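You operate a simulated robot arm through the tools that you are given. There is no shell and no other tool. Be economical: measure what you need, move in short steps, check, and stop when the job is done.

You run a simulated two-armed robot. Do the job below in one go: nothing can be reset, and whatever is moved stays where it is left.

Task
On the breakfast bar, fold the tea towel in half and then in half again.

It is judged by the outcome, as a careful person would: the job done as asked, and still so three seconds after it is handed in. It fails if anything else is knocked over, pushed out of place, dropped, spilled or broken. Flat cloth is picked up by pressing the open fingertips on it (5 to 10 N) and closing them slowly along it; thin cloth reads only 2 to 8 mm in the jaws.

Robot
Two 7-joint arms with two-finger parallel grippers on one trunk, on a base that drives. Base frame: it is fixed to the floor where the robot stands at the start and does not move with it; the origin is under the middle of the robot, x ahead of it, y to its left, z up; the surface under the hand at the start is at about z = 0.767. Lengths are in m, angles in degrees, forces in N, time in s.
The left shoulder is at the start at [0.07, 0.188, 1.265], the right one opposite. With the tool pointing down near the work surface each hand reaches from about 0.16 to 0.76 m from the robot's upright axis, wherever it stands, measured 20 degrees to its own side. Places, roughly: breakfast bar [0.4, 0, 0.8]. Payload 3.91 kg a hand.
The tool frame of a hand sits at the grasp point between the pads (the TCP): z along the fingers, y along the line on which they close. The tips reach 0.03 m beyond it. Largest opening 0.11 m; finger width 0.02, thickness 0.01; the body of the gripper, 0.048 by 0.112 m, starts 0.055 m behind the TCP.
Orientation is told as [roll, pitch, yaw] about the base's x, y, z axes, in that order, counted from this pose: with the fingers straight down and closing along the base's y, the tool's x points along the base's -x, its y along +y and its z along -z.

Tools
- The arms move only by the tool arm_command. It takes "left_series", "right_series" or both (then of equal length, played together; a hand with none holds still); each is a list of rows, each an object of numbers (a shift or turn left out is 0, a gripper value left out holds the last): "x", "y", "z": the shift along the base's x, y, z in m; "wx", "wy", "wz": the turn, a rotation vector about the base's x, y, z in degrees; "gripper": the finger opening in m, from 0 to 0.11. In form: [{"x": .., "y": .., "z": .., "wx": .., "wy": .., "wz": .., "gripper": ..}, ...]. A call has 1 to 10 rows; each row is the pose to reach, as a shift and turn from the pose commanded when the call began. Rows are played at 5 a second. More than 0.05 m and 8.6 degrees between two rows, or a gripper value outside its range, and nothing of the call is played. Where a pose cannot be reached the arm comes as near as it can. A force on the tool above 40 N (or 10 N above the force at the start of the call, whichever is more), or a blocked arm, ends the call early, and 0.2 s more pass. Each finger travels about 0.072 m/s and halts on what it meets, pressing with about 28 N; the grip force reading is that of the motor and also rises with nothing between the fingers. The clock runs only during rows and for 0.2 s after the last one: add rows that repeat a pose to give the fingers time. It gives the time, the measured TCP pose, the force on the tool (base axes), the opening and the grip force at its end, in the units of the frame above (readings bear some noise), with the torque about the TCP (base axes, N m) and any sound that the robot's microphone picked up.
- Cameras (640 x 400 px; columns grow to the right, rows downward): "scene" is now at [0.1064, -0.0054, 1.451]; the picture's right is [-0.09, -1.00, 0.00], its down [-0.93, 0.08, -0.37] and it looks along [0.37, -0.03, -0.93] (base axes); focal length 254 px, centre (320, 200). "left" rides on the left gripper at [0.072, -0.017, -0.103] in its tool frame; the picture's right is [0.23, 0.97, 0.00], its down [-0.76, 0.18, -0.62] and it looks along [-0.61, 0.14, 0.78] (tool axes); focal length 222 px, centre (320, 200). "right" rides on the right gripper at [0.072, 0.017, -0.103] in its tool frame; the picture's right is [-0.23, 0.97, 0.00], its down [-0.76, -0.18, -0.62] and it looks along [-0.61, -0.14, 0.78] (tool axes); focal length 222 px, centre (320, 200). There is no depth. A picture from a camera that has moved, and an enlarged one, comes with that camera's place and axes in the base frame and with its lens.
- grab_frame(camera): a new picture of that camera. No time passes.
- raise_lower(by): slides the trunk up (or, below 0, down) by that many m; the arms and the scene camera ride with it, the base frame stays. It gives what a move gives, with no picture.
- steer(legs): drives the robot by 1 to 6 legs, each [ahead, turn to the left] in m and degrees, along the robot's own axes; the way and the turn of a leg run together, so that a leg with both is an arc; at most 1.5 m and 180 degrees a leg. The arms and the cameras ride along, it lands a little off, and it stops where it bumps. It gives what a move gives.
- turn_head(pan, tilt): turns the head with the scene camera to pan (to the left, within 86 degrees either way) and tilt (down, from -29 to 69), counted from straight ahead of the robot. It gives what a move gives.
- zoom(camera, box): a new picture of the part [left, top, right, bottom] of that camera's present view, enlarged. No time passes.
- job_done(): hands the job in; it is judged then, once.

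Go step by step. Nothing tells you exact positions but the pictures and the camera data: compare them with the known pose of the tool, close in by small moves and look again before you grip or let go. The budget is 120 turns and 88 pictures, counting those below and the enlarged ones. Unless the task says otherwise, let go and move clear before handing in, and close with one line.

The tools are called after ">>>" as a command line: name --argument value ..., lists and objects as JSON in quotes. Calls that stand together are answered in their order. arm_command: Moves the arms, as the interface text tells. Its arguments: {"type":"object","properties":{"left_series":{"type":"array"},"right_series":{"type":"array"}},"required":[]} The other tools are called the same way: raise_lower (by) slides the trunk up or down; steer (legs) drives the base; turn_head (pan, tilt) turns the head that bears the scene camera; grab_frame (camera) takes a picture; zoom (camera, box) takes an enlarged picture of a part of a camera's view; job_done () hands the job in.

At the start:

```text
clock: 0.0
left_eef_pos: [0.5702, 0.275, 0.9798]
left_tool_rot: [0.0, 0.0, 0.0]
left_wrist_force: [0.4, -0.5, 0.5]
left_torque: [0.0, 0.03, -0.01]
left_width: 0.1101
left_gripper_force: 0.2
right_eef_pos: [0.3755, -0.0906, 0.9964]
right_tool_rot: [0.1, 0.0, -0.1]
right_wrist_force: [-0.2, 0.4, 0.7]
right_torque: [0.03, -0.03, 0.02]
right_width: 0.11
right_gripper_force: 0.1
trunk travel left (down, up): [-0.775, 0.165]
robot x, y, heading: [-0.0007, 0.0003, -0.1]
head pan, tilt: [-4.9, 68.2]
```

scene: 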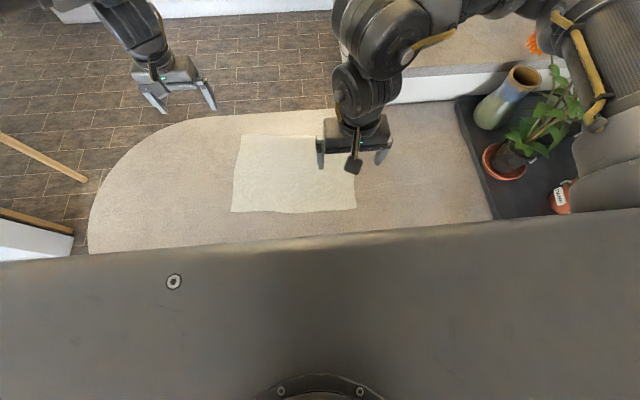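
right: 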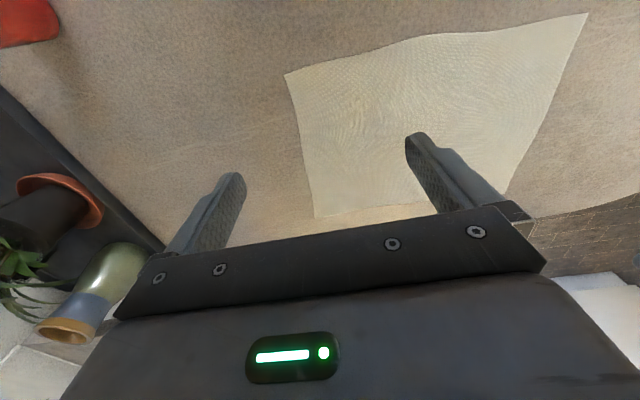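
left: 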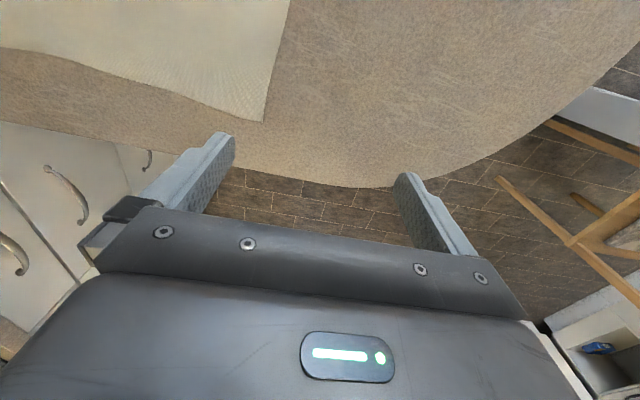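

The towel lies flat, about 0.35 m (y) by 0.26 m (x), with corners near (0.63,0.21), (0.37,0.225), (0.34,-0.13) and (0.60,-0.14). I plan to fold the far edge onto the near edge with both hands, so I first bring both hands above the far corners.

>>> arm_command --left_series '[{"x": 0.01, "y": -0.02, "z": -0.02, "gripper": 0.05}, {"x": 0.02, "y": -0.04, "z": -0.05}, {"x": 0.03, "y": -0.06, "z": -0.08}, {"x": 0.035, "y": -0.08, "z": -0.1}, {"x": 0.035, "y": -0.09, "z": -0.11}, {"x": 0.035, "y": -0.09, "z": -0.12}]' --right_series '[{"x": 0.035, "y": -0.005, "z": -0.02, "gripper": 0.05}, {"x": 0.075, "y": -0.01, "z": -0.04}, {"x": 0.115, "y": -0.015, "z": -0.06}, {"x": 0.15, "y": -0.02, "z": -0.09}, {"x": 0.185, "y": -0.02, "z": -0.115}, {"x": 0.21, "y": -0.02, "z": -0.135}]'

>>> grab_frame --camera "scene"

>>> grab_frame --camera "left"

>>> grab_frame --camera "right"

```text
clock: 1.4
left_eef_pos: [0.6048, 0.1879, 0.8577]
left_tool_rot: [-0.2, 0.1, 0.0]
left_wrist_force: [0.5, 0.2, 0.3]
left_torque: [-0.01, 0.01, -0.03]
left_width: 0.05
left_gripper_force: 0.1
right_eef_pos: [0.5268, -0.0651, 0.8854]
right_tool_rot: [-0.2, -0.4, -0.9]
right_wrist_force: [0.3, 0.4, 0.3]
right_torque: [-0.03, 0.01, 0.02]
right_width: 0.05
right_gripper_force: 0.0
right hand out of reach, approached as far as the arm can: row 4, 5, 6
trunk travel left (down, up): [-0.775, 0.165]
robot x, y, heading: [-0.0002, 0.0018, -0.2]
head pan, tilt: [-4.9, 68.2]
```

```text
84 pictures are left
camera scene: at [0.107, -0.0039, 1.4509], right [-0.09, -1.0, 0.0], down [-0.93, 0.08, -0.37], along [0.37, -0.03, -0.93], focal length 254 px, centre (320, 200)
```

scene: 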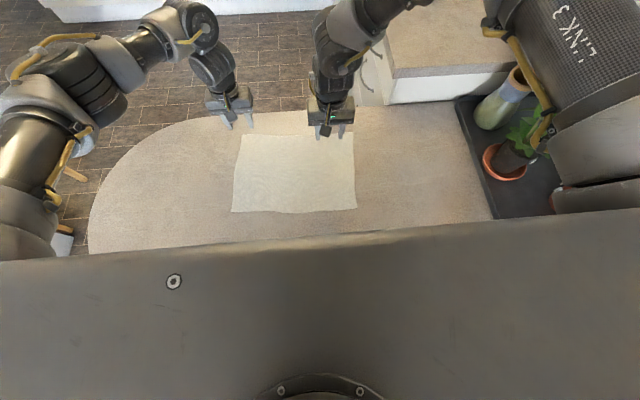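

```text
83 pictures are left
camera left: at [0.5326, 0.1701, 0.9613], right [-0.23, 0.97, 0.0], down [0.76, 0.18, 0.62], along [0.61, 0.14, -0.78], focal length 222 px, centre (320, 200)
```

left: 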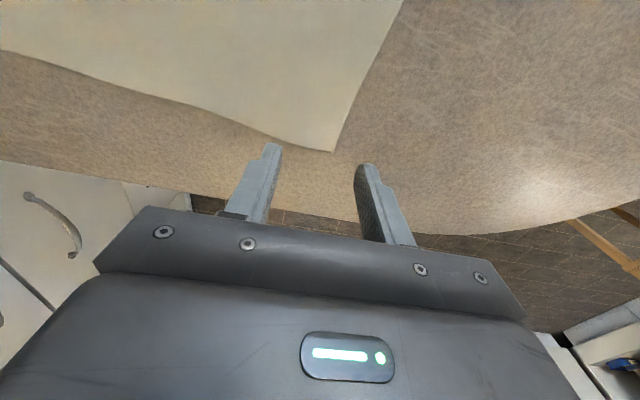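

```text
82 pictures are left
camera right: at [0.4543, -0.0477, 0.9882], right [0.24, 0.97, 0.0], down [0.75, -0.19, 0.63], along [0.61, -0.15, -0.78], focal length 222 px, centre (320, 200)
```

right: 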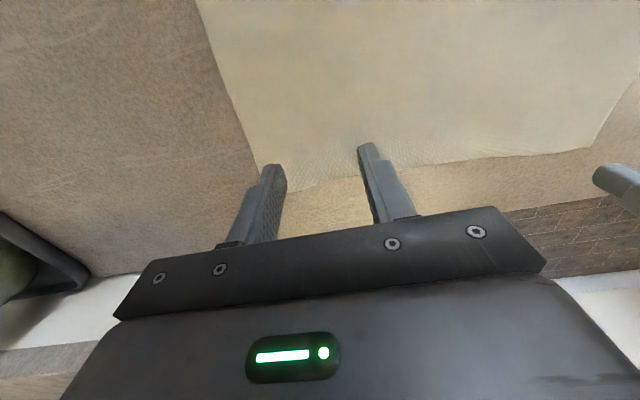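

The left hand is right by its corner (0.624,0.202). The right one stalled short of its corner (0.600,-0.134), so I'll try it again by a different path.

>>> arm_command --right_series '[{"x": 0, "y": 0, "z": 0.02}, {"x": 0, "y": 0, "z": 0.02}, {"x": 0, "y": 0, "z": 0.0}, {"x": 0, "y": 0, "z": 0.0}]'

```text
clock: 2.4
left_eef_pos: [0.6043, 0.1861, 0.8586]
left_tool_rot: [0.0, 0.0, 0.1]
left_wrist_force: [0.6, -1.5, -0.6]
left_torque: [-0.02, -0.01, 0.0]
left_width: 0.0502
left_gripper_force: 0.1
right_eef_pos: [0.5193, -0.0664, 0.8893]
right_tool_rot: [0.0, -0.1, -0.3]
right_wrist_force: [-0.6, -0.4, 0.6]
right_torque: [-0.02, 0.02, 0.02]
right_width: 0.0501
right_gripper_force: 0.1
right hand out of reach, approached as far as the arm can: row 3, 4
trunk travel left (down, up): [-0.775, 0.165]
robot x, y, heading: [0.0014, 0.0014, -0.1]
head pan, tilt: [-4.9, 68.2]
```

The right arm seems to be against a limit. I'll probe outward and up to see which direction frees it.

>>> arm_command --right_series '[{"z": 0.04}, {"z": 0.06, "y": -0.03}, {"z": 0.06, "y": -0.06}, {"z": 0.06, "y": -0.06, "x": 0.04}, {"z": 0.06, "y": -0.06, "x": 0.07}]'

>>> grab_frame --camera "scene"

```text
clock: 3.6
left_eef_pos: [0.6049, 0.1861, 0.8591]
left_tool_rot: [0.1, 0.0, -0.1]
left_wrist_force: [0.0, 0.4, 0.0]
left_torque: [0.03, 0.01, -0.03]
left_width: 0.05
left_gripper_force: 0.0
right_eef_pos: [0.5364, -0.0881, 0.9633]
right_tool_rot: [-0.1, -0.3, -0.8]
right_wrist_force: [0.1, 1.2, -0.7]
right_torque: [-0.02, 0.03, 0.03]
right_width: 0.0501
right_gripper_force: 0.0
right hand out of reach, approached as far as the arm can: row 3, 4, 5
trunk travel left (down, up): [-0.775, 0.165]
robot x, y, heading: [0.0002, -0.0017, -0.0]
head pan, tilt: [-4.9, 68.2]
```

```text
81 pictures are left
camera scene: at [0.1065, -0.0054, 1.4509], right [-0.09, -1.0, 0.0], down [-0.93, 0.08, -0.37], along [0.37, -0.03, -0.93], focal length 254 px, centre (320, 200)
```

scene: 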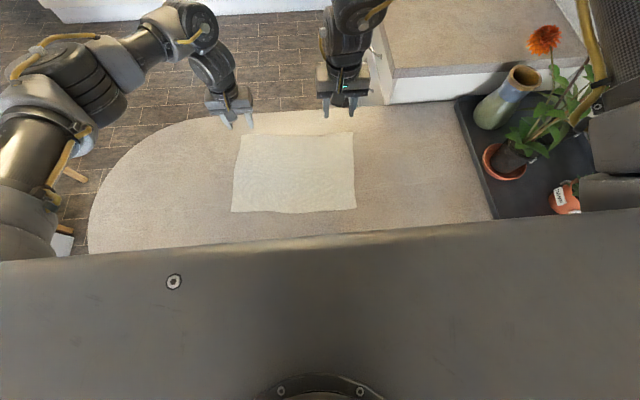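

The right arm still halts around x 0.53. I'll test whether a turned wrist gives it more reach.

>>> arm_command --right_series '[{"wz": 8}, {"wz": 16}, {"wz": 24}, {"wz": 24, "x": 0.03, "y": -0.02}, {"wz": 24, "x": 0.05, "y": -0.03}]'

```text
clock: 4.8
left_eef_pos: [0.6062, 0.1863, 0.8578]
left_tool_rot: [0.0, 0.0, -0.1]
left_wrist_force: [-0.3, 0.5, 0.4]
left_torque: [0.01, 0.0, -0.05]
left_width: 0.0501
left_gripper_force: 0.1
right_eef_pos: [0.4234, -0.0071, 0.9889]
right_tool_rot: [0.0, 0.0, 23.8]
right_wrist_force: [0.8, 0.5, 1.1]
right_torque: [-0.01, 0.02, 0.0]
right_width: 0.0502
right_gripper_force: 0.0
right hand out of reach, approached as far as the arm can: row 1, 2, 3, 4, 5
trunk travel left (down, up): [-0.775, 0.165]
robot x, y, heading: [0.0023, 0.0003, 0.1]
head pan, tilt: [-4.9, 68.2]
```

Turning left shrinks the reach, so the limit is in wrist yaw. I'll turn the other way.

>>> arm_command --right_series '[{"wz": -8}, {"wz": -16, "x": 0.03, "y": -0.02}, {"wz": -24, "x": 0.06, "y": -0.04}, {"wz": -32, "x": 0.09, "y": -0.06}, {"wz": -40, "x": 0.12, "y": -0.08}, {"wz": -48, "x": 0.15, "y": -0.1}, {"wz": -48, "x": 0.165, "y": -0.1}]'

```text
clock: 6.4
left_eef_pos: [0.6048, 0.1869, 0.8577]
left_tool_rot: [0.0, 0.1, 0.1]
left_wrist_force: [-1.4, 0.2, 0.0]
left_torque: [0.0, 0.07, 0.02]
left_width: 0.0501
left_gripper_force: 0.0
right_eef_pos: [0.5936, -0.098, 0.9894]
right_tool_rot: [-0.1, 0.0, -24.1]
right_wrist_force: [0.0, -0.2, -0.1]
right_torque: [-0.02, -0.03, 0.03]
right_width: 0.0497
right_gripper_force: 0.0
trunk travel left (down, up): [-0.775, 0.165]
robot x, y, heading: [-0.0026, -0.0006, -0.1]
head pan, tilt: [-4.9, 68.2]
```

Now the right hand reaches. I'll lower both hands to just above the cloth at the corners.

>>> arm_command --left_series '[{"z": -0.01, "gripper": 0.045}, {"y": -0.006, "z": -0.02}, {"y": -0.012, "z": -0.03, "x": 0.003}, {"y": -0.012, "z": -0.04, "x": 0.003}, {"y": -0.012, "z": -0.04, "x": 0.003}]' --right_series '[{"z": -0.04, "gripper": 0.045}, {"z": -0.08, "x": -0.003, "y": -0.004}, {"z": -0.12, "x": -0.006, "y": -0.01}, {"z": -0.155, "x": -0.006, "y": -0.01}, {"z": -0.17, "x": -0.006, "y": -0.01}]'

>>> grab_frame --camera "scene"

>>> grab_frame --camera "left"

>>> grab_frame --camera "right"

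```text
clock: 7.6
left_eef_pos: [0.609, 0.1734, 0.8179]
left_tool_rot: [0.0, 0.0, 0.0]
left_wrist_force: [-0.5, -0.6, 0.7]
left_torque: [0.01, -0.02, -0.01]
left_width: 0.045
left_gripper_force: 0.1
right_eef_pos: [0.5848, -0.1072, 0.8201]
right_tool_rot: [0.0, 0.0, -24.0]
right_wrist_force: [-0.4, -0.2, -0.1]
right_torque: [-0.07, 0.03, -0.04]
right_width: 0.0451
right_gripper_force: 0.0
trunk travel left (down, up): [-0.775, 0.165]
robot x, y, heading: [-0.001, -0.003, 0.1]
head pan, tilt: [-4.9, 68.2]
```

```text
80 pictures are left
camera scene: at [0.1062, -0.0057, 1.451], right [-0.09, -1.0, 0.0], down [-0.93, 0.08, -0.37], along [0.37, -0.03, -0.93], focal length 254 px, centre (320, 200)
```

scene: 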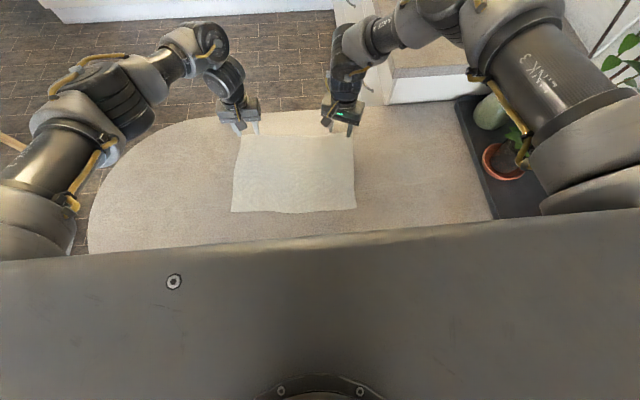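

```text
79 pictures are left
camera left: at [0.5366, 0.1567, 0.9216], right [-0.23, 0.97, 0.0], down [0.76, 0.18, 0.62], along [0.61, 0.14, -0.78], focal length 222 px, centre (320, 200)
```

left: 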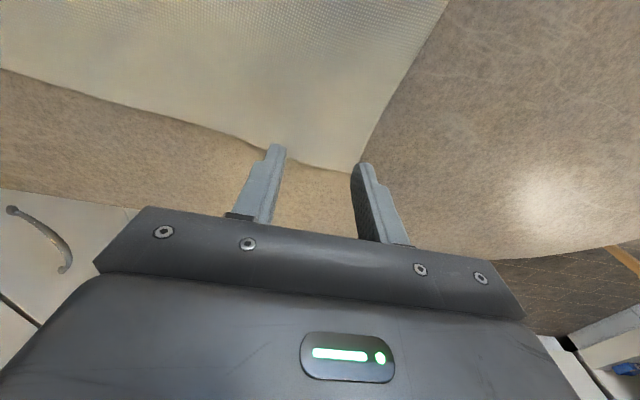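

```text
78 pictures are left
camera right: at [0.5266, -0.0637, 0.9244], right [0.6, 0.8, 0.0], down [0.62, -0.47, 0.62], along [0.5, -0.38, -0.78], focal length 222 px, centre (320, 200)
```

right: 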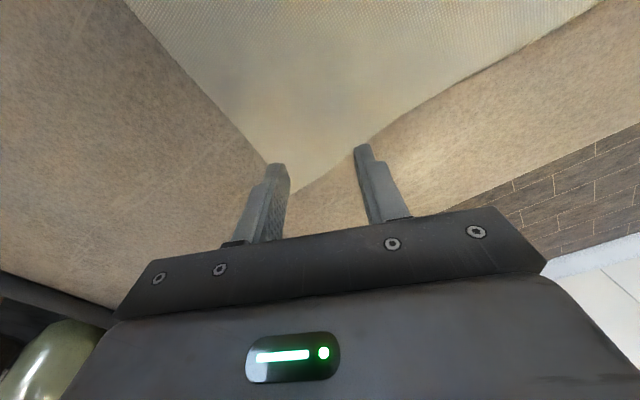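

The corners are close to the tips. I'll nudge both hands slightly inward and lower to touch.

>>> arm_command --left_series '[{"x": -0.008, "y": -0.002, "z": 0}, {"x": -0.008, "y": -0.002, "z": -0.01}, {"x": -0.008, "y": -0.002, "z": -0.016}, {"x": -0.008, "y": -0.002, "z": -0.019}, {"x": -0.008, "y": -0.002, "z": -0.02}]' --right_series '[{"x": -0.004, "y": -0.013, "z": 0}, {"x": -0.004, "y": -0.013, "z": -0.01}, {"x": -0.004, "y": -0.013, "z": -0.018}, {"x": -0.004, "y": -0.013, "z": -0.021}, {"x": -0.004, "y": -0.013, "z": -0.022}]'

>>> grab_frame --camera "left"

>>> grab_frame --camera "right"

```text
clock: 8.8
left_eef_pos: [0.6012, 0.1726, 0.799]
left_tool_rot: [0.0, 0.0, 0.0]
left_wrist_force: [-0.2, 0.8, -0.5]
left_torque: [0.01, 0.03, 0.01]
left_width: 0.0451
left_gripper_force: 0.1
right_eef_pos: [0.5839, -0.1202, 0.7988]
right_tool_rot: [0.0, -0.1, -24.1]
right_wrist_force: [-0.9, -0.7, 0.3]
right_torque: [0.0, 0.01, 0.02]
right_width: 0.0451
right_gripper_force: 0.1
trunk travel left (down, up): [-0.775, 0.165]
robot x, y, heading: [-0.0025, -0.0012, 0.0]
head pan, tilt: [-4.9, 68.2]
```

```text
77 pictures are left
camera left: at [0.528, 0.1553, 0.903], right [-0.23, 0.97, 0.0], down [0.76, 0.18, 0.62], along [0.61, 0.14, -0.78], focal length 222 px, centre (320, 200)
```

left: 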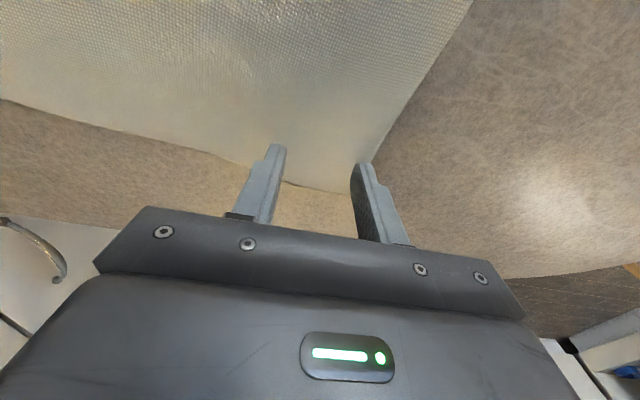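

```text
76 pictures are left
camera right: at [0.5246, -0.0759, 0.9026], right [0.6, 0.8, 0.0], down [0.62, -0.47, 0.62], along [0.5, -0.38, -0.78], focal length 222 px, centre (320, 200)
```

right: 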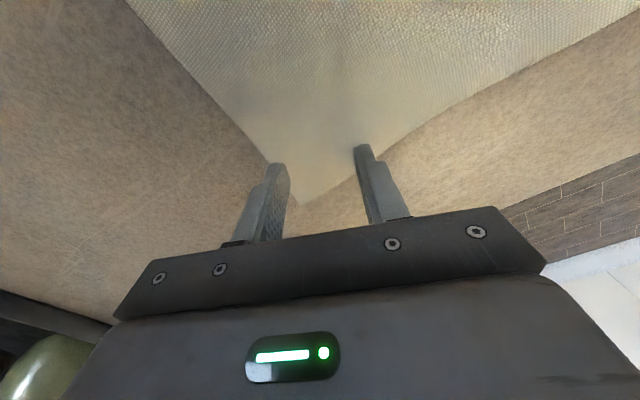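

Both fingertip pairs are over the cloth. I'll press a few mm more to see the force.

>>> arm_command --left_series '[{"z": -0.001}, {"z": -0.002}, {"z": -0.003}, {"z": -0.003}]' --right_series '[{"z": -0.001, "x": -0.002}, {"z": -0.002, "x": -0.003}, {"z": -0.003, "x": -0.003}, {"z": -0.003, "x": -0.003}]'

```text
clock: 9.8
left_eef_pos: [0.5998, 0.1724, 0.7977]
left_tool_rot: [0.0, -0.2, 0.0]
left_wrist_force: [0.8, 1.3, 4.8]
left_torque: [0.08, -0.04, 0.03]
left_width: 0.0452
left_gripper_force: 0.1
right_eef_pos: [0.5798, -0.1206, 0.7981]
right_tool_rot: [0.2, 0.0, -23.9]
right_wrist_force: [0.9, 0.4, 10.9]
right_torque: [-0.05, 0.0, 0.0]
right_width: 0.0451
right_gripper_force: 0.1
trunk travel left (down, up): [-0.775, 0.165]
robot x, y, heading: [0.0017, -0.0029, -0.1]
head pan, tilt: [-4.9, 68.2]
```

Contact is at 5 N on the left and 11 N on the right. I'll press the left a touch more and close both slowly.

>>> arm_command --left_series '[{"z": -0.0005, "gripper": 0.04}, {"z": -0.0005, "gripper": 0.034}, {"z": -0.0005, "gripper": 0.028}, {"z": -0.0005, "gripper": 0.022}, {"z": -0.0005, "gripper": 0.016}, {"z": -0.0005, "gripper": 0.01}, {"z": -0.0005, "gripper": 0.004}, {"z": -0.0005, "gripper": 0.0}, {"z": -0.0005, "gripper": 0.0}]' --right_series '[{"z": 0.0005, "gripper": 0.04}, {"z": 0.0005, "gripper": 0.034}, {"z": 0.0005, "gripper": 0.028}, {"z": 0.0005, "gripper": 0.022}, {"z": 0.0005, "gripper": 0.016}, {"z": 0.0005, "gripper": 0.01}, {"z": 0.0005, "gripper": 0.004}, {"z": 0.0005, "gripper": 0.0}, {"z": 0.0005, "gripper": 0.0}]'

>>> grab_frame --camera "left"

>>> grab_frame --camera "right"

```text
clock: 11.8
left_eef_pos: [0.5996, 0.17, 0.7992]
left_tool_rot: [0.0, -0.2, -0.1]
left_wrist_force: [-2.7, -13.1, 16.5]
left_torque: [-0.44, 0.05, -0.07]
left_width: 0.005
left_gripper_force: 28.0
right_eef_pos: [0.5776, -0.1199, 0.7984]
right_tool_rot: [0.2, -0.1, -23.9]
right_wrist_force: [0.6, 11.9, 6.7]
right_torque: [0.35, -0.02, 0.01]
right_width: 0.0024
right_gripper_force: 28.4
trunk travel left (down, up): [-0.775, 0.165]
robot x, y, heading: [-0.0018, -0.0004, -0.2]
head pan, tilt: [-4.9, 68.2]
```

```text
75 pictures are left
camera left: at [0.526, 0.1533, 0.9023], right [-0.23, 0.97, 0.0], down [0.76, 0.18, 0.63], along [0.61, 0.14, -0.78], focal length 222 px, centre (320, 200)
```

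left: 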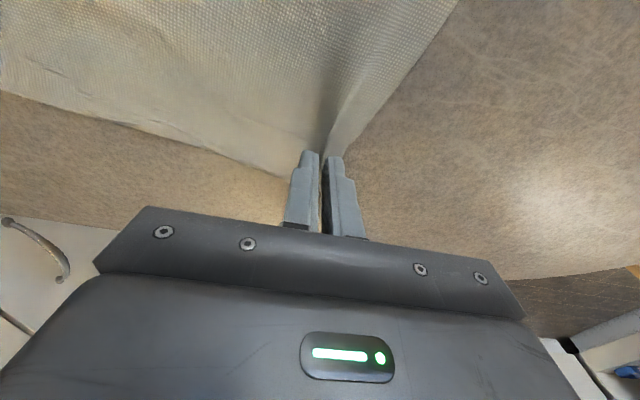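

```text
74 pictures are left
camera right: at [0.5184, -0.0763, 0.902], right [0.6, 0.8, 0.0], down [0.62, -0.47, 0.62], along [0.5, -0.37, -0.78], focal length 222 px, centre (320, 200)
```

right: 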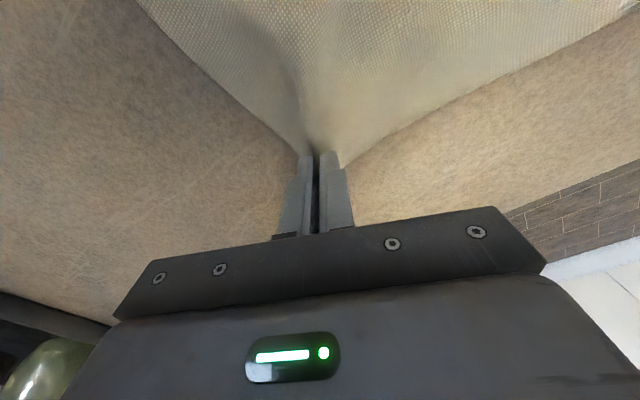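

Both corners are pinched (5.0 and 2.4 mm). I'll start the fold by lifting and swinging both hands towards me in an arc.

>>> arm_command --left_series '[{"x": -0.002, "z": 0.019}, {"x": -0.008, "z": 0.037, "y": 0.001}, {"x": -0.019, "z": 0.056, "y": 0.002}, {"x": -0.032, "z": 0.071, "y": 0.003}, {"x": -0.048, "z": 0.083, "y": 0.004, "wy": -4}, {"x": -0.068, "z": 0.093, "y": 0.006, "wy": -8}, {"x": -0.088, "z": 0.098, "y": 0.008, "wy": -12}, {"x": -0.109, "z": 0.1, "y": 0.009, "wy": -16}]' --right_series '[{"x": -0.002, "z": 0.019}, {"x": -0.008, "z": 0.037, "y": 0.001, "wz": 3}, {"x": -0.019, "z": 0.056, "y": 0.002, "wz": 6}, {"x": -0.033, "z": 0.071, "y": 0.003, "wz": 9}, {"x": -0.049, "z": 0.083, "y": 0.004, "wy": -4, "wz": 12}, {"x": -0.069, "z": 0.093, "y": 0.006, "wy": -8, "wz": 16}, {"x": -0.09, "z": 0.098, "y": 0.008, "wy": -12, "wz": 20}, {"x": -0.111, "z": 0.1, "y": 0.009, "wy": -16, "wz": 24}]'

>>> grab_frame --camera "scene"

```text
clock: 13.6
left_eef_pos: [0.4897, 0.1787, 0.8975]
left_tool_rot: [-0.2, -16.1, -0.1]
left_wrist_force: [-1.6, -14.3, -0.6]
left_torque: [-0.46, 0.07, -0.12]
left_width: 0.0026
left_gripper_force: 27.6
right_eef_pos: [0.4676, -0.1116, 0.8973]
right_tool_rot: [3.6, -15.7, -0.3]
right_wrist_force: [1.2, 14.7, -0.1]
right_torque: [0.45, -0.06, -0.03]
right_width: 0.0025
right_gripper_force: 28.7
trunk travel left (down, up): [-0.775, 0.165]
robot x, y, heading: [0.0037, -0.0023, -0.0]
head pan, tilt: [-4.9, 68.2]
```

```text
73 pictures are left
camera scene: at [0.1051, -0.0058, 1.4511], right [-0.09, -1.0, 0.0], down [-0.93, 0.08, -0.37], along [0.37, -0.03, -0.93], focal length 254 px, centre (320, 200)
```

scene: 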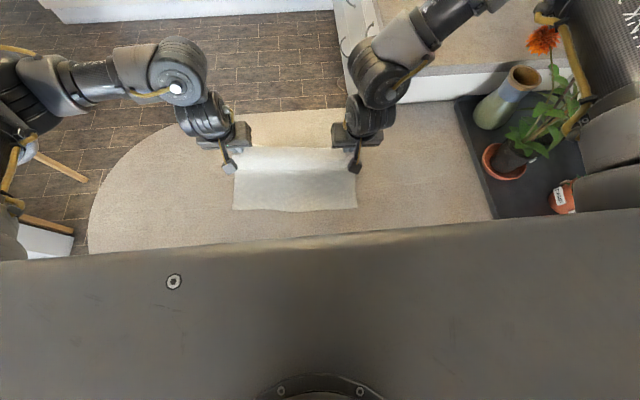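

The fold is going well and the near half stays put. I'll carry on down to the near edge, with slight inward relief of the sideways tension.

>>> arm_command --left_series '[{"x": -0.021, "z": -0.002, "y": 0.0, "wy": -3.5}, {"x": -0.041, "z": -0.007, "y": 0.001, "wy": -7}, {"x": -0.061, "z": -0.017, "y": 0.002, "wy": -10.5}, {"x": -0.077, "z": -0.029, "y": 0.003, "wy": -14}, {"x": -0.09, "z": -0.044, "y": 0.004, "wy": -17.5}, {"x": -0.101, "z": -0.0625, "y": 0.005, "wy": -21}, {"x": -0.107, "z": -0.078, "y": 0.006, "wy": -24.5}, {"x": -0.109, "z": -0.085, "y": 0.006, "wy": -26}]' --right_series '[{"x": -0.021, "z": -0.002, "y": 0.002, "wy": -3.5}, {"x": -0.041, "z": -0.007, "y": 0.004, "wy": -7}, {"x": -0.062, "z": -0.017, "y": 0.006, "wy": -10.5}, {"x": -0.078, "z": -0.029, "y": 0.008, "wy": -14}, {"x": -0.091, "z": -0.044, "y": 0.01, "wy": -17.5}, {"x": -0.102, "z": -0.0625, "y": 0.011, "wy": -21}, {"x": -0.108, "z": -0.078, "y": 0.012, "wy": -24.5}, {"x": -0.11, "z": -0.085, "y": 0.012, "wy": -26}]'

>>> grab_frame --camera "scene"

>>> grab_frame --camera "left"

>>> grab_frame --camera "right"

```text
clock: 15.4
left_eef_pos: [0.3849, 0.1851, 0.8104]
left_tool_rot: [0.4, -42.0, -0.3]
left_wrist_force: [0.1, 0.4, -0.2]
left_torque: [0.04, 0.01, 0.03]
left_width: 0.0014
left_gripper_force: 28.1
left hand out of reach, approached as far as the arm can: row 1, 2, 3, 4, 5, 6
right_eef_pos: [0.3989, -0.0545, 0.8191]
right_tool_rot: [3.6, -40.6, -0.3]
right_wrist_force: [0.3, -0.9, 0.0]
right_torque: [0.01, 0.02, -0.04]
right_width: 0.0026
right_gripper_force: 27.7
right hand out of reach, approached as far as the arm can: row 6, 7, 8
trunk travel left (down, up): [-0.775, 0.165]
robot x, y, heading: [0.0003, 0.0008, 0.0]
head pan, tilt: [-4.9, 68.2]
```

```text
72 pictures are left
camera scene: at [0.1094, -0.0076, 1.4507], right [-0.09, -1.0, 0.0], down [-0.93, 0.08, -0.37], along [0.37, -0.03, -0.93], focal length 254 px, centre (320, 200)
```

scene: 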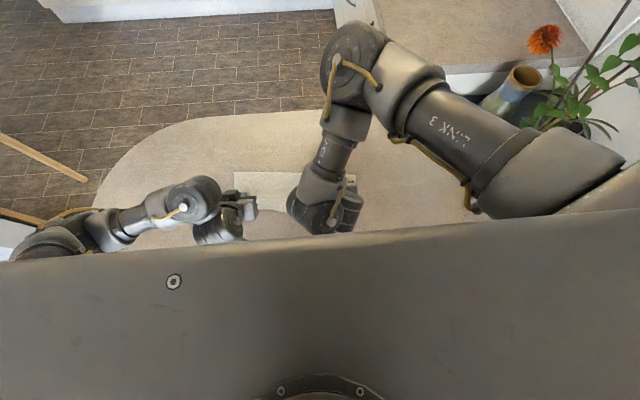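

```text
71 pictures are left
camera left: at [0.2619, 0.1687, 0.8398], right [-0.17, 0.97, -0.15], down [0.15, 0.17, 0.97], along [0.97, 0.14, -0.18], focal length 222 px, centre (320, 200)
```

left: 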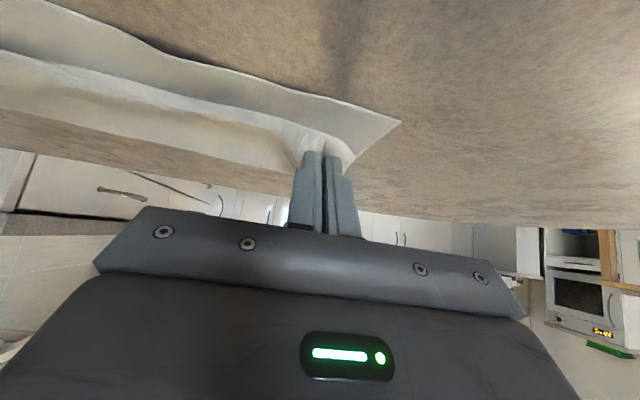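

```text
70 pictures are left
camera right: at [0.2773, -0.044, 0.8522], right [0.14, 0.97, 0.19], down [0.18, -0.22, 0.96], along [0.97, -0.1, -0.2], focal length 222 px, centre (320, 200)
```

right: 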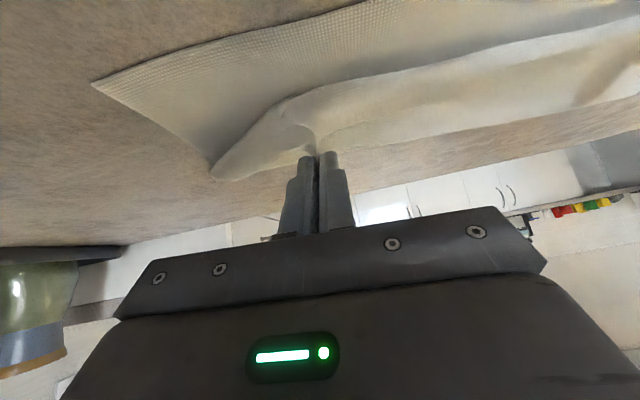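

The left side is laid nicely, but the right hand was limited by its tilt and sits too far inward. I'll reduce its tilt and carry it out to its corner.

>>> arm_command --right_series '[{"z": 0.015, "wy": 6, "y": -0.01}, {"z": 0.02, "wy": 12, "y": -0.02, "x": -0.01}, {"z": 0.02, "wy": 18, "y": -0.03, "x": -0.02}, {"z": 0.02, "wy": 24, "y": -0.04, "x": -0.03}, {"z": 0.01, "wy": 24, "y": -0.05, "x": -0.04}, {"z": -0.002, "wy": 24, "y": -0.052, "x": -0.042}]'

>>> grab_frame --camera "scene"

>>> grab_frame --camera "right"

```text
clock: 16.8
left_eef_pos: [0.3827, 0.1845, 0.8115]
left_tool_rot: [-0.1, -41.9, 0.0]
left_wrist_force: [-1.0, -8.1, 0.7]
left_torque: [-0.15, 0.05, -0.16]
left_width: 0.0017
left_gripper_force: 28.5
right_eef_pos: [0.3577, -0.1072, 0.8204]
right_tool_rot: [3.4, -17.6, -0.3]
right_wrist_force: [1.9, 7.7, 0.4]
right_torque: [0.26, -0.06, -0.04]
right_width: 0.0024
right_gripper_force: 27.7
trunk travel left (down, up): [-0.775, 0.165]
robot x, y, heading: [-0.0013, 0.0, 0.1]
head pan, tilt: [-4.9, 68.2]
```

```text
69 pictures are left
camera scene: at [0.1066, -0.0058, 1.451], right [-0.09, -1.0, 0.0], down [-0.93, 0.08, -0.37], along [0.37, -0.03, -0.93], focal length 254 px, centre (320, 200)
```

scene: 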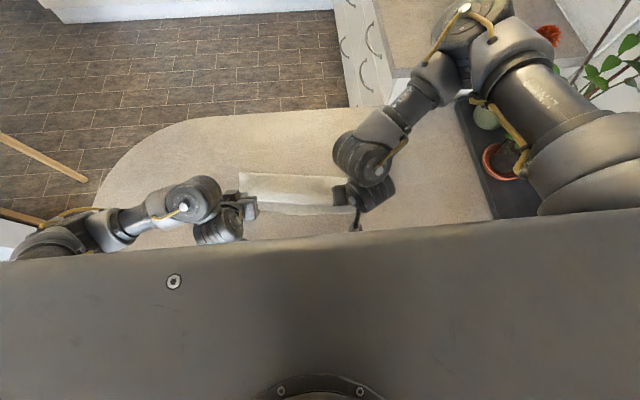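

```text
68 pictures are left
camera right: at [0.2569, -0.0971, 0.899], right [0.2, 0.97, 0.13], down [0.54, -0.22, 0.81], along [0.82, -0.1, -0.57], focal length 222 px, centre (320, 200)
```

right: 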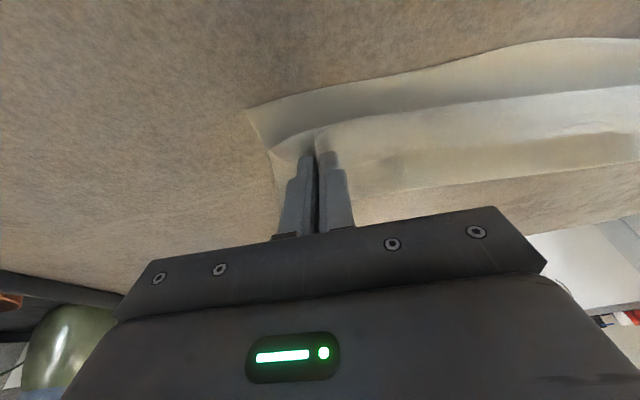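

The bottom layer hasn't moved (near corners about (0.370,0.224) and (0.333,-0.142)). The top edge is about 1.5 cm short, so I'll pull both hands a little nearer and lower them to the surface.

>>> arm_command --left_series '[{"x": -0.005, "wy": 4}, {"x": -0.01, "wy": 8}, {"x": -0.016, "wy": 12}, {"x": -0.017, "z": -0.005, "wy": 12}, {"x": -0.017, "z": -0.01, "wy": 12}]' --right_series '[{"x": -0.005}, {"x": -0.01, "z": -0.003}, {"x": -0.016, "z": -0.01}, {"x": -0.016, "z": -0.016}, {"x": -0.016, "z": -0.02}]'

>>> grab_frame --camera "left"

>>> grab_frame --camera "right"

```text
clock: 18.0
left_eef_pos: [0.3655, 0.1848, 0.8022]
left_tool_rot: [-0.1, -30.2, 0.0]
left_wrist_force: [-3.3, -8.2, 12.4]
left_torque: [-0.27, -0.01, -0.11]
left_width: 0.0017
left_gripper_force: 28.2
left hand out of reach, approached as far as the arm can: row 2, 3
right_eef_pos: [0.3409, -0.1073, 0.802]
right_tool_rot: [3.7, -17.6, -0.3]
right_wrist_force: [-0.9, 8.4, 7.5]
right_torque: [0.23, 0.06, -0.03]
right_width: 0.0025
right_gripper_force: 27.5
trunk travel left (down, up): [-0.775, 0.165]
robot x, y, heading: [-0.0021, -0.0007, -0.2]
head pan, tilt: [-4.9, 68.2]
```

```text
67 pictures are left
camera left: at [0.2511, 0.1683, 0.8559], right [-0.2, 0.97, -0.12], down [0.35, 0.18, 0.92], along [0.92, 0.14, -0.37], focal length 222 px, centre (320, 200)
```

left: 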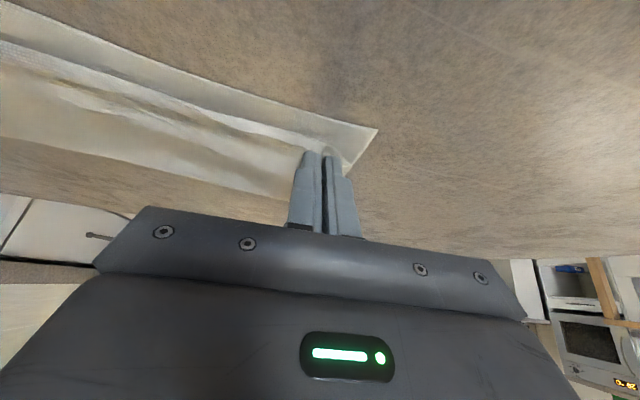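

```text
66 pictures are left
camera right: at [0.2416, -0.0972, 0.8789], right [0.2, 0.97, 0.13], down [0.54, -0.22, 0.81], along [0.82, -0.1, -0.57], focal length 222 px, centre (320, 200)
```

right: 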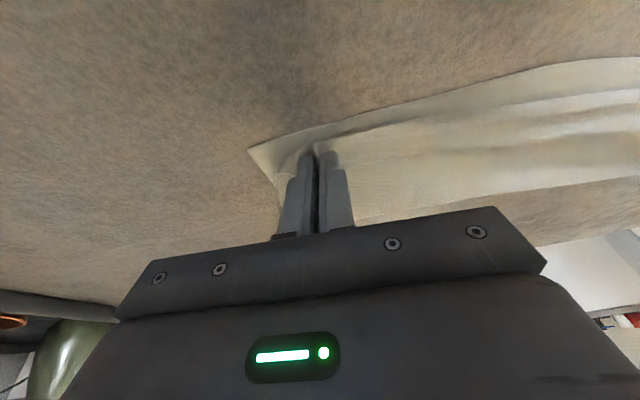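

The edges now nearly match. I'll ease the pressure and open both hands gently.

>>> arm_command --left_series '[{"z": 0.002}, {"z": 0.002, "gripper": 0.008}, {"z": 0.002, "gripper": 0.016}, {"z": 0.002, "gripper": 0.026}, {"z": 0.002, "gripper": 0.036}, {"z": 0.002, "gripper": 0.04}]' --right_series '[{"z": 0.002}, {"z": 0.002, "gripper": 0.008}, {"z": 0.002, "gripper": 0.016}, {"z": 0.002, "gripper": 0.026}, {"z": 0.002, "gripper": 0.036}, {"z": 0.002, "gripper": 0.04}]'

>>> arm_command --left_series '[{"z": 0.01, "x": -0.004}, {"z": 0.025, "x": -0.012}, {"z": 0.05, "x": -0.02}, {"z": 0.09, "x": -0.01, "wy": 6}, {"z": 0.13, "x": 0.0, "y": 0.03, "wy": 14}, {"z": 0.16, "x": 0.0, "y": 0.06, "wy": 22}, {"z": 0.18, "x": 0.0, "y": 0.09, "wy": 30}]' --right_series '[{"z": 0.01, "x": -0.003}, {"z": 0.025, "x": -0.008}, {"z": 0.05, "x": -0.01}, {"z": 0.09, "x": 0.0, "y": 0.0, "wy": 6}, {"z": 0.13, "x": 0.0, "y": -0.02, "wy": 12}, {"z": 0.16, "x": 0.0, "y": -0.04, "wy": 17}, {"z": 0.18, "x": 0.0, "y": -0.06, "wy": 17}]'

>>> grab_frame --camera "scene"

>>> grab_frame --camera "left"

>>> grab_frame --camera "right"

```text
clock: 19.4
left_eef_pos: [0.3667, 0.1872, 0.804]
left_tool_rot: [0.0, -30.0, 0.0]
left_wrist_force: [-0.4, 0.2, 0.2]
left_torque: [0.0, -0.03, -0.02]
left_width: 0.0398
left_gripper_force: 0.1
right_eef_pos: [0.3413, -0.1075, 0.8022]
right_tool_rot: [3.4, -17.5, -0.3]
right_wrist_force: [-0.6, 0.2, 2.6]
right_torque: [-0.04, -0.02, 0.02]
right_width: 0.0396
right_gripper_force: 0.1
trunk travel left (down, up): [-0.775, 0.165]
robot x, y, heading: [0.0002, 0.0001, 0.2]
head pan, tilt: [-4.9, 68.2]
```

```text
refused: row 5 steps farther than a row can; nothing moved
```

```text
65 pictures are left
camera scene: at [0.1061, -0.0053, 1.451], right [-0.09, -1.0, 0.0], down [-0.93, 0.08, -0.37], along [0.37, -0.03, -0.93], focal length 254 px, centre (320, 200)
```

scene: 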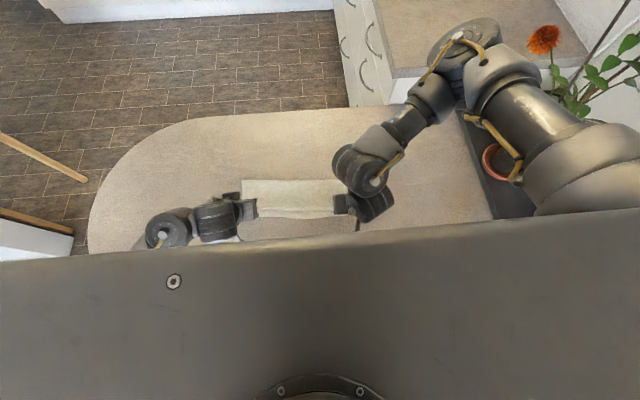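

```text
64 pictures are left
camera left: at [0.2512, 0.1699, 0.857], right [-0.2, 0.97, -0.11], down [0.35, 0.18, 0.92], along [0.92, 0.14, -0.37], focal length 222 px, centre (320, 200)
```

left: 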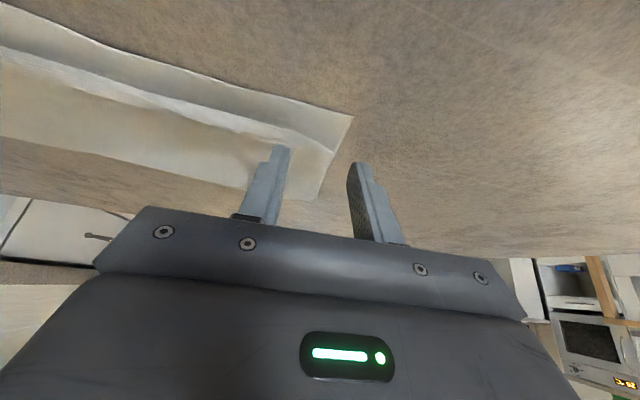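

```text
63 pictures are left
camera right: at [0.2417, -0.0974, 0.8801], right [0.2, 0.97, 0.12], down [0.54, -0.22, 0.81], along [0.82, -0.1, -0.57], focal length 222 px, centre (320, 200)
```

right: 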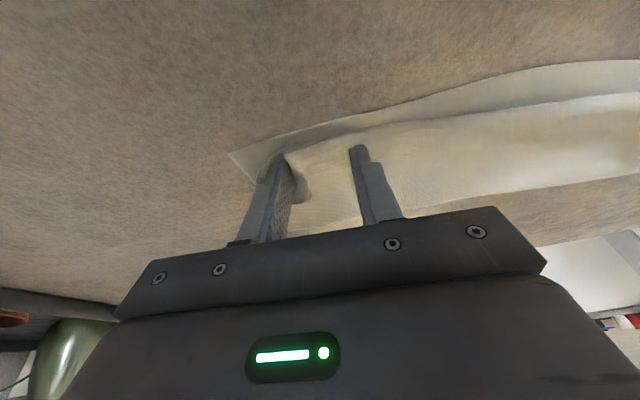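

Both corners are released. I'll withdraw the hands upward in smaller steps to see the result.

>>> arm_command --left_series '[{"z": 0.01, "x": -0.004}, {"z": 0.025, "x": -0.012}, {"z": 0.05, "x": -0.02}, {"z": 0.08, "x": -0.01, "wy": 6}, {"z": 0.11, "x": -0.01, "y": 0.03, "wy": 13}, {"z": 0.13, "x": 0.0, "y": 0.06, "wy": 20}, {"z": 0.15, "x": 0.0, "y": 0.09, "wy": 27}]' --right_series '[{"z": 0.01, "x": -0.003}, {"z": 0.025, "x": -0.008}, {"z": 0.05, "x": -0.01}, {"z": 0.08, "x": 0.0, "y": 0.0, "wy": 6}, {"z": 0.11, "x": 0.0, "y": -0.02, "wy": 12}, {"z": 0.13, "x": 0.0, "y": -0.04, "wy": 17}, {"z": 0.15, "x": 0.0, "y": -0.06, "wy": 17}]'

>>> grab_frame --camera "scene"

```text
clock: 20.6
left_eef_pos: [0.3531, 0.2343, 0.8959]
left_tool_rot: [-1.6, -19.7, 3.8]
left_wrist_force: [33.1, -53.5, -42.3]
left_torque: [5.36, -2.1, 6.87]
left_width: 0.04
left_gripper_force: 0.1
left hand out of reach, approached as far as the arm can: row 5, 6
right_eef_pos: [0.3408, -0.128, 0.9105]
right_tool_rot: [3.2, -5.9, -0.3]
right_wrist_force: [-0.2, 0.1, 0.5]
right_torque: [0.0, -0.01, 0.0]
right_width: 0.0398
right_gripper_force: 0.1
trunk travel left (down, up): [-0.775, 0.165]
robot x, y, heading: [-0.0011, -0.0006, -0.0]
head pan, tilt: [-4.9, 68.2]
stopped in row 6 (left hand): the force on the tool passed its limit at 348 N (the readings are from after the stop); the commanded pose is now the measured one
```

```text
62 pictures are left
camera scene: at [0.1044, -0.0034, 1.4511], right [-0.09, -1.0, 0.0], down [-0.92, 0.08, -0.37], along [0.37, -0.03, -0.93], focal length 254 px, centre (320, 200)
```

scene: 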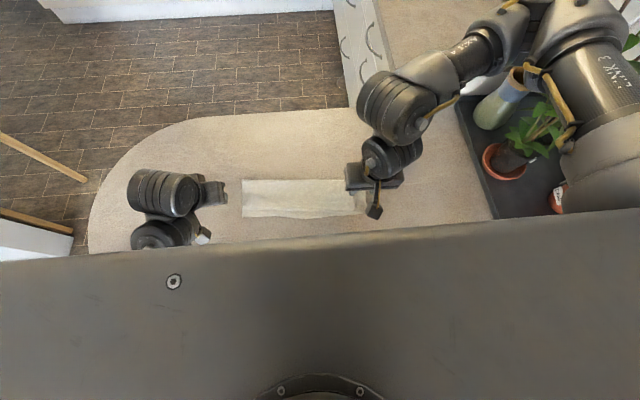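

The left hand bumped, apparently against the robot itself in a folded pose. I'll move it gently forward and away.

>>> arm_command --left_series '[{"x": 0.01, "z": 0.0}, {"x": 0.03, "z": 0.01}, {"x": 0.06, "z": 0.02}, {"x": 0.09, "z": 0.03, "wy": 6}, {"x": 0.11, "z": 0.04, "wy": 12, "y": 0.02}, {"x": 0.13, "z": 0.05, "wy": 18, "y": 0.04}]'

>>> grab_frame --camera "scene"

```text
clock: 20.9
left_eef_pos: [0.3559, 0.2314, 0.8969]
left_tool_rot: [-1.5, -19.7, 4.1]
left_wrist_force: [8.7, -23.0, -14.1]
left_torque: [2.29, -0.8, 2.87]
left_width: 0.0401
left_gripper_force: 0.0
right_eef_pos: [0.3425, -0.1294, 0.9112]
right_tool_rot: [3.3, -5.9, -0.3]
right_wrist_force: [-0.3, -0.4, -0.3]
right_torque: [0.01, 0.03, 0.01]
right_width: 0.0401
right_gripper_force: 0.0
trunk travel left (down, up): [-0.775, 0.165]
robot x, y, heading: [-0.0008, 0.0003, 0.1]
head pan, tilt: [-4.9, 68.2]
stopped in row 1 (left hand): the force on the tool passed its limit at 98 N (the readings are from after the stop); the commanded pose is now the measured one
```

```text
61 pictures are left
camera scene: at [0.1076, -0.0071, 1.4508], right [-0.09, -1.0, 0.0], down [-0.93, 0.08, -0.37], along [0.37, -0.03, -0.93], focal length 254 px, centre (320, 200)
```

scene: 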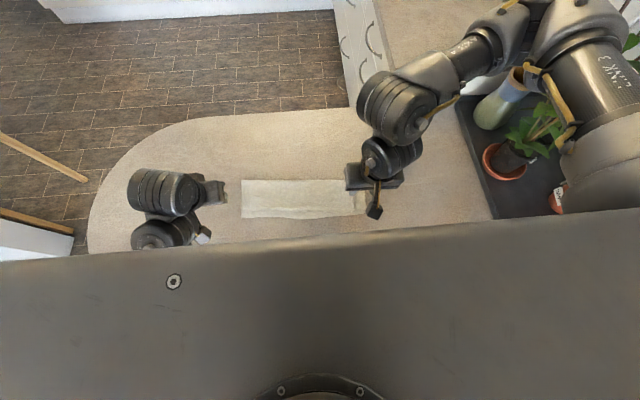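

The contact is easing. I'll back off in the direction it pushes (right, down a little, forward).

>>> arm_command --left_series '[{"x": 0.004, "y": -0.005, "z": -0.004}, {"x": 0.01, "y": -0.012, "z": -0.01}, {"x": 0.02, "y": -0.018, "z": -0.012}, {"x": 0.04, "y": -0.02, "z": -0.01}, {"x": 0.06, "y": -0.02, "z": 0.0}]'

```text
clock: 22.1
left_eef_pos: [0.4159, 0.2124, 0.8949]
left_tool_rot: [-1.5, -19.7, 3.9]
left_wrist_force: [0.9, 0.1, -0.3]
left_torque: [0.03, 0.01, -0.03]
left_width: 0.04
left_gripper_force: 0.0
right_eef_pos: [0.3427, -0.1278, 0.9117]
right_tool_rot: [3.4, -5.8, -0.3]
right_wrist_force: [0.2, 0.6, -0.6]
right_torque: [-0.01, 0.0, -0.02]
right_width: 0.0398
right_gripper_force: 0.1
trunk travel left (down, up): [-0.775, 0.165]
robot x, y, heading: [-0.0025, -0.0037, -0.2]
head pan, tilt: [-4.9, 68.2]
```

Free again. I'll lift both hands clear, straightening the left one, for a look at the towel.

>>> arm_command --left_series '[{"x": 0.03, "z": 0.02, "wy": 5}, {"x": 0.06, "z": 0.04, "wy": 10, "y": 0.02}, {"x": 0.09, "z": 0.06, "wy": 15, "y": 0.04}, {"x": 0.11, "z": 0.08, "wy": 20, "y": 0.06}, {"x": 0.13, "z": 0.1, "wy": 20, "y": 0.09}, {"x": 0.15, "z": 0.1, "wy": 20, "y": 0.11}]' --right_series '[{"z": 0.02}, {"z": 0.04, "y": -0.02}, {"z": 0.06, "y": -0.04, "x": 0.01}, {"z": 0.08, "y": -0.06, "x": 0.02}, {"z": 0.08, "y": -0.08, "x": 0.03}, {"z": 0.08, "y": -0.09, "x": 0.03}]'

>>> zoom --camera "scene" --box '[200, 150, 400, 260]'

>>> grab_frame --camera "scene"

```text
clock: 22.4
left_eef_pos: [0.4217, 0.2135, 0.8961]
left_tool_rot: [-2.0, -19.6, 5.0]
left_wrist_force: [4.1, -5.0, -4.1]
left_torque: [0.55, 0.04, 0.66]
left_width: 0.0398
left_gripper_force: 0.0
left hand out of reach, approached as far as the arm can: row 1
right_eef_pos: [0.3411, -0.1286, 0.9129]
right_tool_rot: [3.3, -5.9, -0.3]
right_wrist_force: [0.0, 0.1, 0.4]
right_torque: [0.04, 0.04, -0.02]
right_width: 0.0401
right_gripper_force: 0.1
trunk travel left (down, up): [-0.775, 0.165]
robot x, y, heading: [0.0015, -0.0013, 0.1]
head pan, tilt: [-4.9, 68.2]
stopped in row 1 (left hand): the force on the tool passed its limit at 114 N (the readings are from after the stop); the commanded pose is now the measured one
```

```text
3.20 times, centred on (300, 205) of scene
camera zoom: at [0.1062, -0.0059, 1.451], right [-0.09, -1.0, 0.0], down [-0.93, 0.08, -0.37], along [0.37, -0.03, -0.93], focal length 813 px, centre (384, 184)
```

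zoom: 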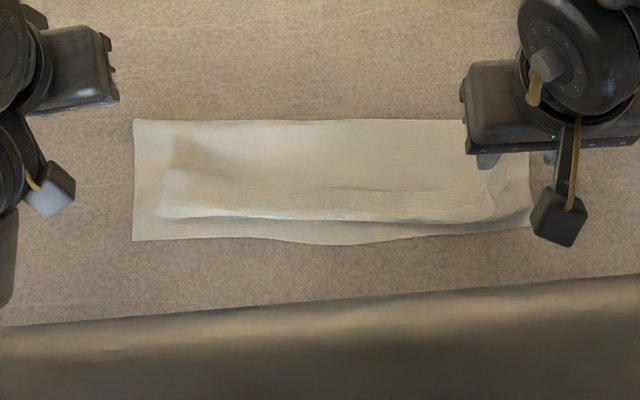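

```text
59 pictures are left
camera scene: at [0.1062, -0.0059, 1.451], right [-0.09, -1.0, 0.0], down [-0.93, 0.08, -0.37], along [0.37, -0.03, -0.93], focal length 254 px, centre (320, 200)
```

scene: 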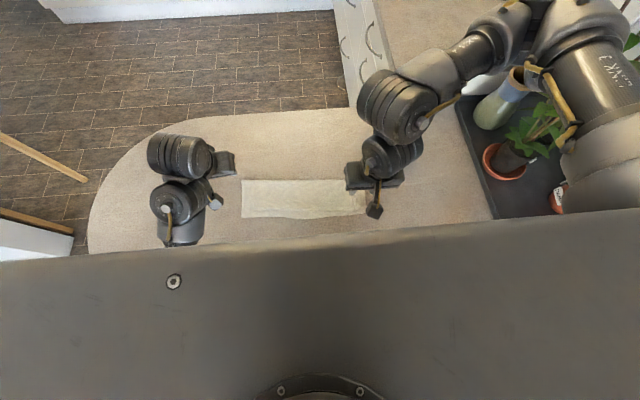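

The first fold is good; the top edge lies 1–1.5 cm short. The left arm is folded onto itself: rotation triggers contact but plain translation didn't, so I'll move it forward without turning.

>>> arm_command --left_series '[{"x": 0.005, "y": -0.005, "z": -0.004}, {"x": 0.02, "y": -0.008, "z": -0.004}, {"x": 0.04, "y": -0.008, "z": -0.004}, {"x": 0.06, "y": -0.008, "z": -0.004}, {"x": 0.08, "y": -0.008, "z": 0.0}]' --right_series '[{"z": 0.02}, {"z": 0.04, "y": -0.02}, {"z": 0.06, "y": -0.04, "x": 0.01}, {"z": 0.08, "y": -0.06, "x": 0.02}, {"z": 0.08, "y": -0.08, "x": 0.03}]'

>>> grab_frame --camera "scene"

```text
clock: 23.6
left_eef_pos: [0.5039, 0.2019, 0.8945]
left_tool_rot: [-1.8, -19.5, 5.1]
left_wrist_force: [-0.1, -0.8, 0.1]
left_torque: [0.04, 0.03, 0.02]
left_width: 0.0404
left_gripper_force: 0.1
right_eef_pos: [0.3719, -0.2089, 0.992]
right_tool_rot: [3.4, -5.7, -0.4]
right_wrist_force: [-1.5, -0.4, 1.2]
right_torque: [0.03, 0.03, 0.02]
right_width: 0.0399
right_gripper_force: 0.0
trunk travel left (down, up): [-0.775, 0.165]
robot x, y, heading: [-0.0006, -0.0011, -0.0]
head pan, tilt: [-4.9, 68.2]
```

```text
58 pictures are left
camera scene: at [0.1081, -0.0097, 1.4508], right [-0.09, -1.0, 0.0], down [-0.93, 0.08, -0.37], along [0.37, -0.03, -0.93], focal length 254 px, centre (320, 200)
```

scene: 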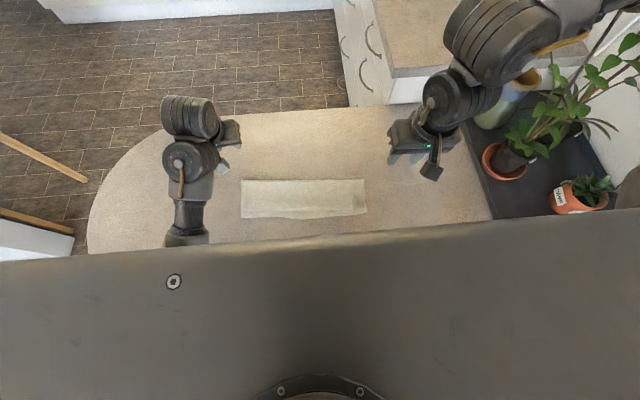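

The towel is now fully visible: a folded strip of about 0.34 × 0.13 m. I'll bring the left arm back to its starting posture in steps.

>>> arm_command --left_series '[{"x": 0.02, "z": 0.02}, {"x": 0.05, "z": 0.05}, {"x": 0.066, "z": 0.085, "y": 0.02}, {"x": 0.066, "z": 0.085, "y": 0.045}, {"x": 0.066, "z": 0.085, "y": 0.073}, {"x": 0.066, "z": 0.085, "y": 0.073, "wy": 6}, {"x": 0.066, "z": 0.085, "y": 0.073, "wy": 13}, {"x": 0.066, "z": 0.085, "y": 0.073, "wy": 19}]'

>>> grab_frame --camera "scene"

```text
clock: 24.0
left_eef_pos: [0.5199, 0.2053, 0.9091]
left_tool_rot: [-2.3, -20.3, 5.5]
left_wrist_force: [10.0, -11.6, -10.6]
left_torque: [1.07, -0.33, 1.4]
left_width: 0.0397
left_gripper_force: 0.1
right_eef_pos: [0.3727, -0.2061, 0.9939]
right_tool_rot: [3.4, -5.7, -0.2]
right_wrist_force: [-0.7, 0.7, -0.1]
right_torque: [0.02, 0.03, 0.03]
right_width: 0.04
right_gripper_force: 0.0
trunk travel left (down, up): [-0.775, 0.165]
robot x, y, heading: [0.0001, 0.0015, 0.1]
head pan, tilt: [-4.9, 68.2]
stopped in row 1 (left hand): the force on the tool passed its limit at 85 N (the readings are from after the stop); the commanded pose is now the measured one
```

```text
57 pictures are left
camera scene: at [0.1072, -0.0056, 1.4509], right [-0.09, -1.0, 0.0], down [-0.93, 0.08, -0.37], along [0.37, -0.03, -0.93], focal length 254 px, centre (320, 200)
```

scene: 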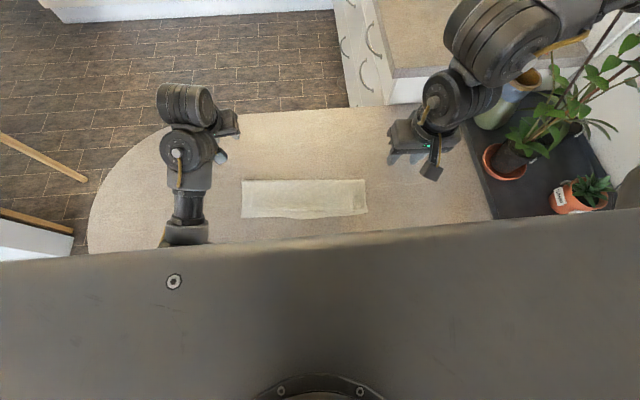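

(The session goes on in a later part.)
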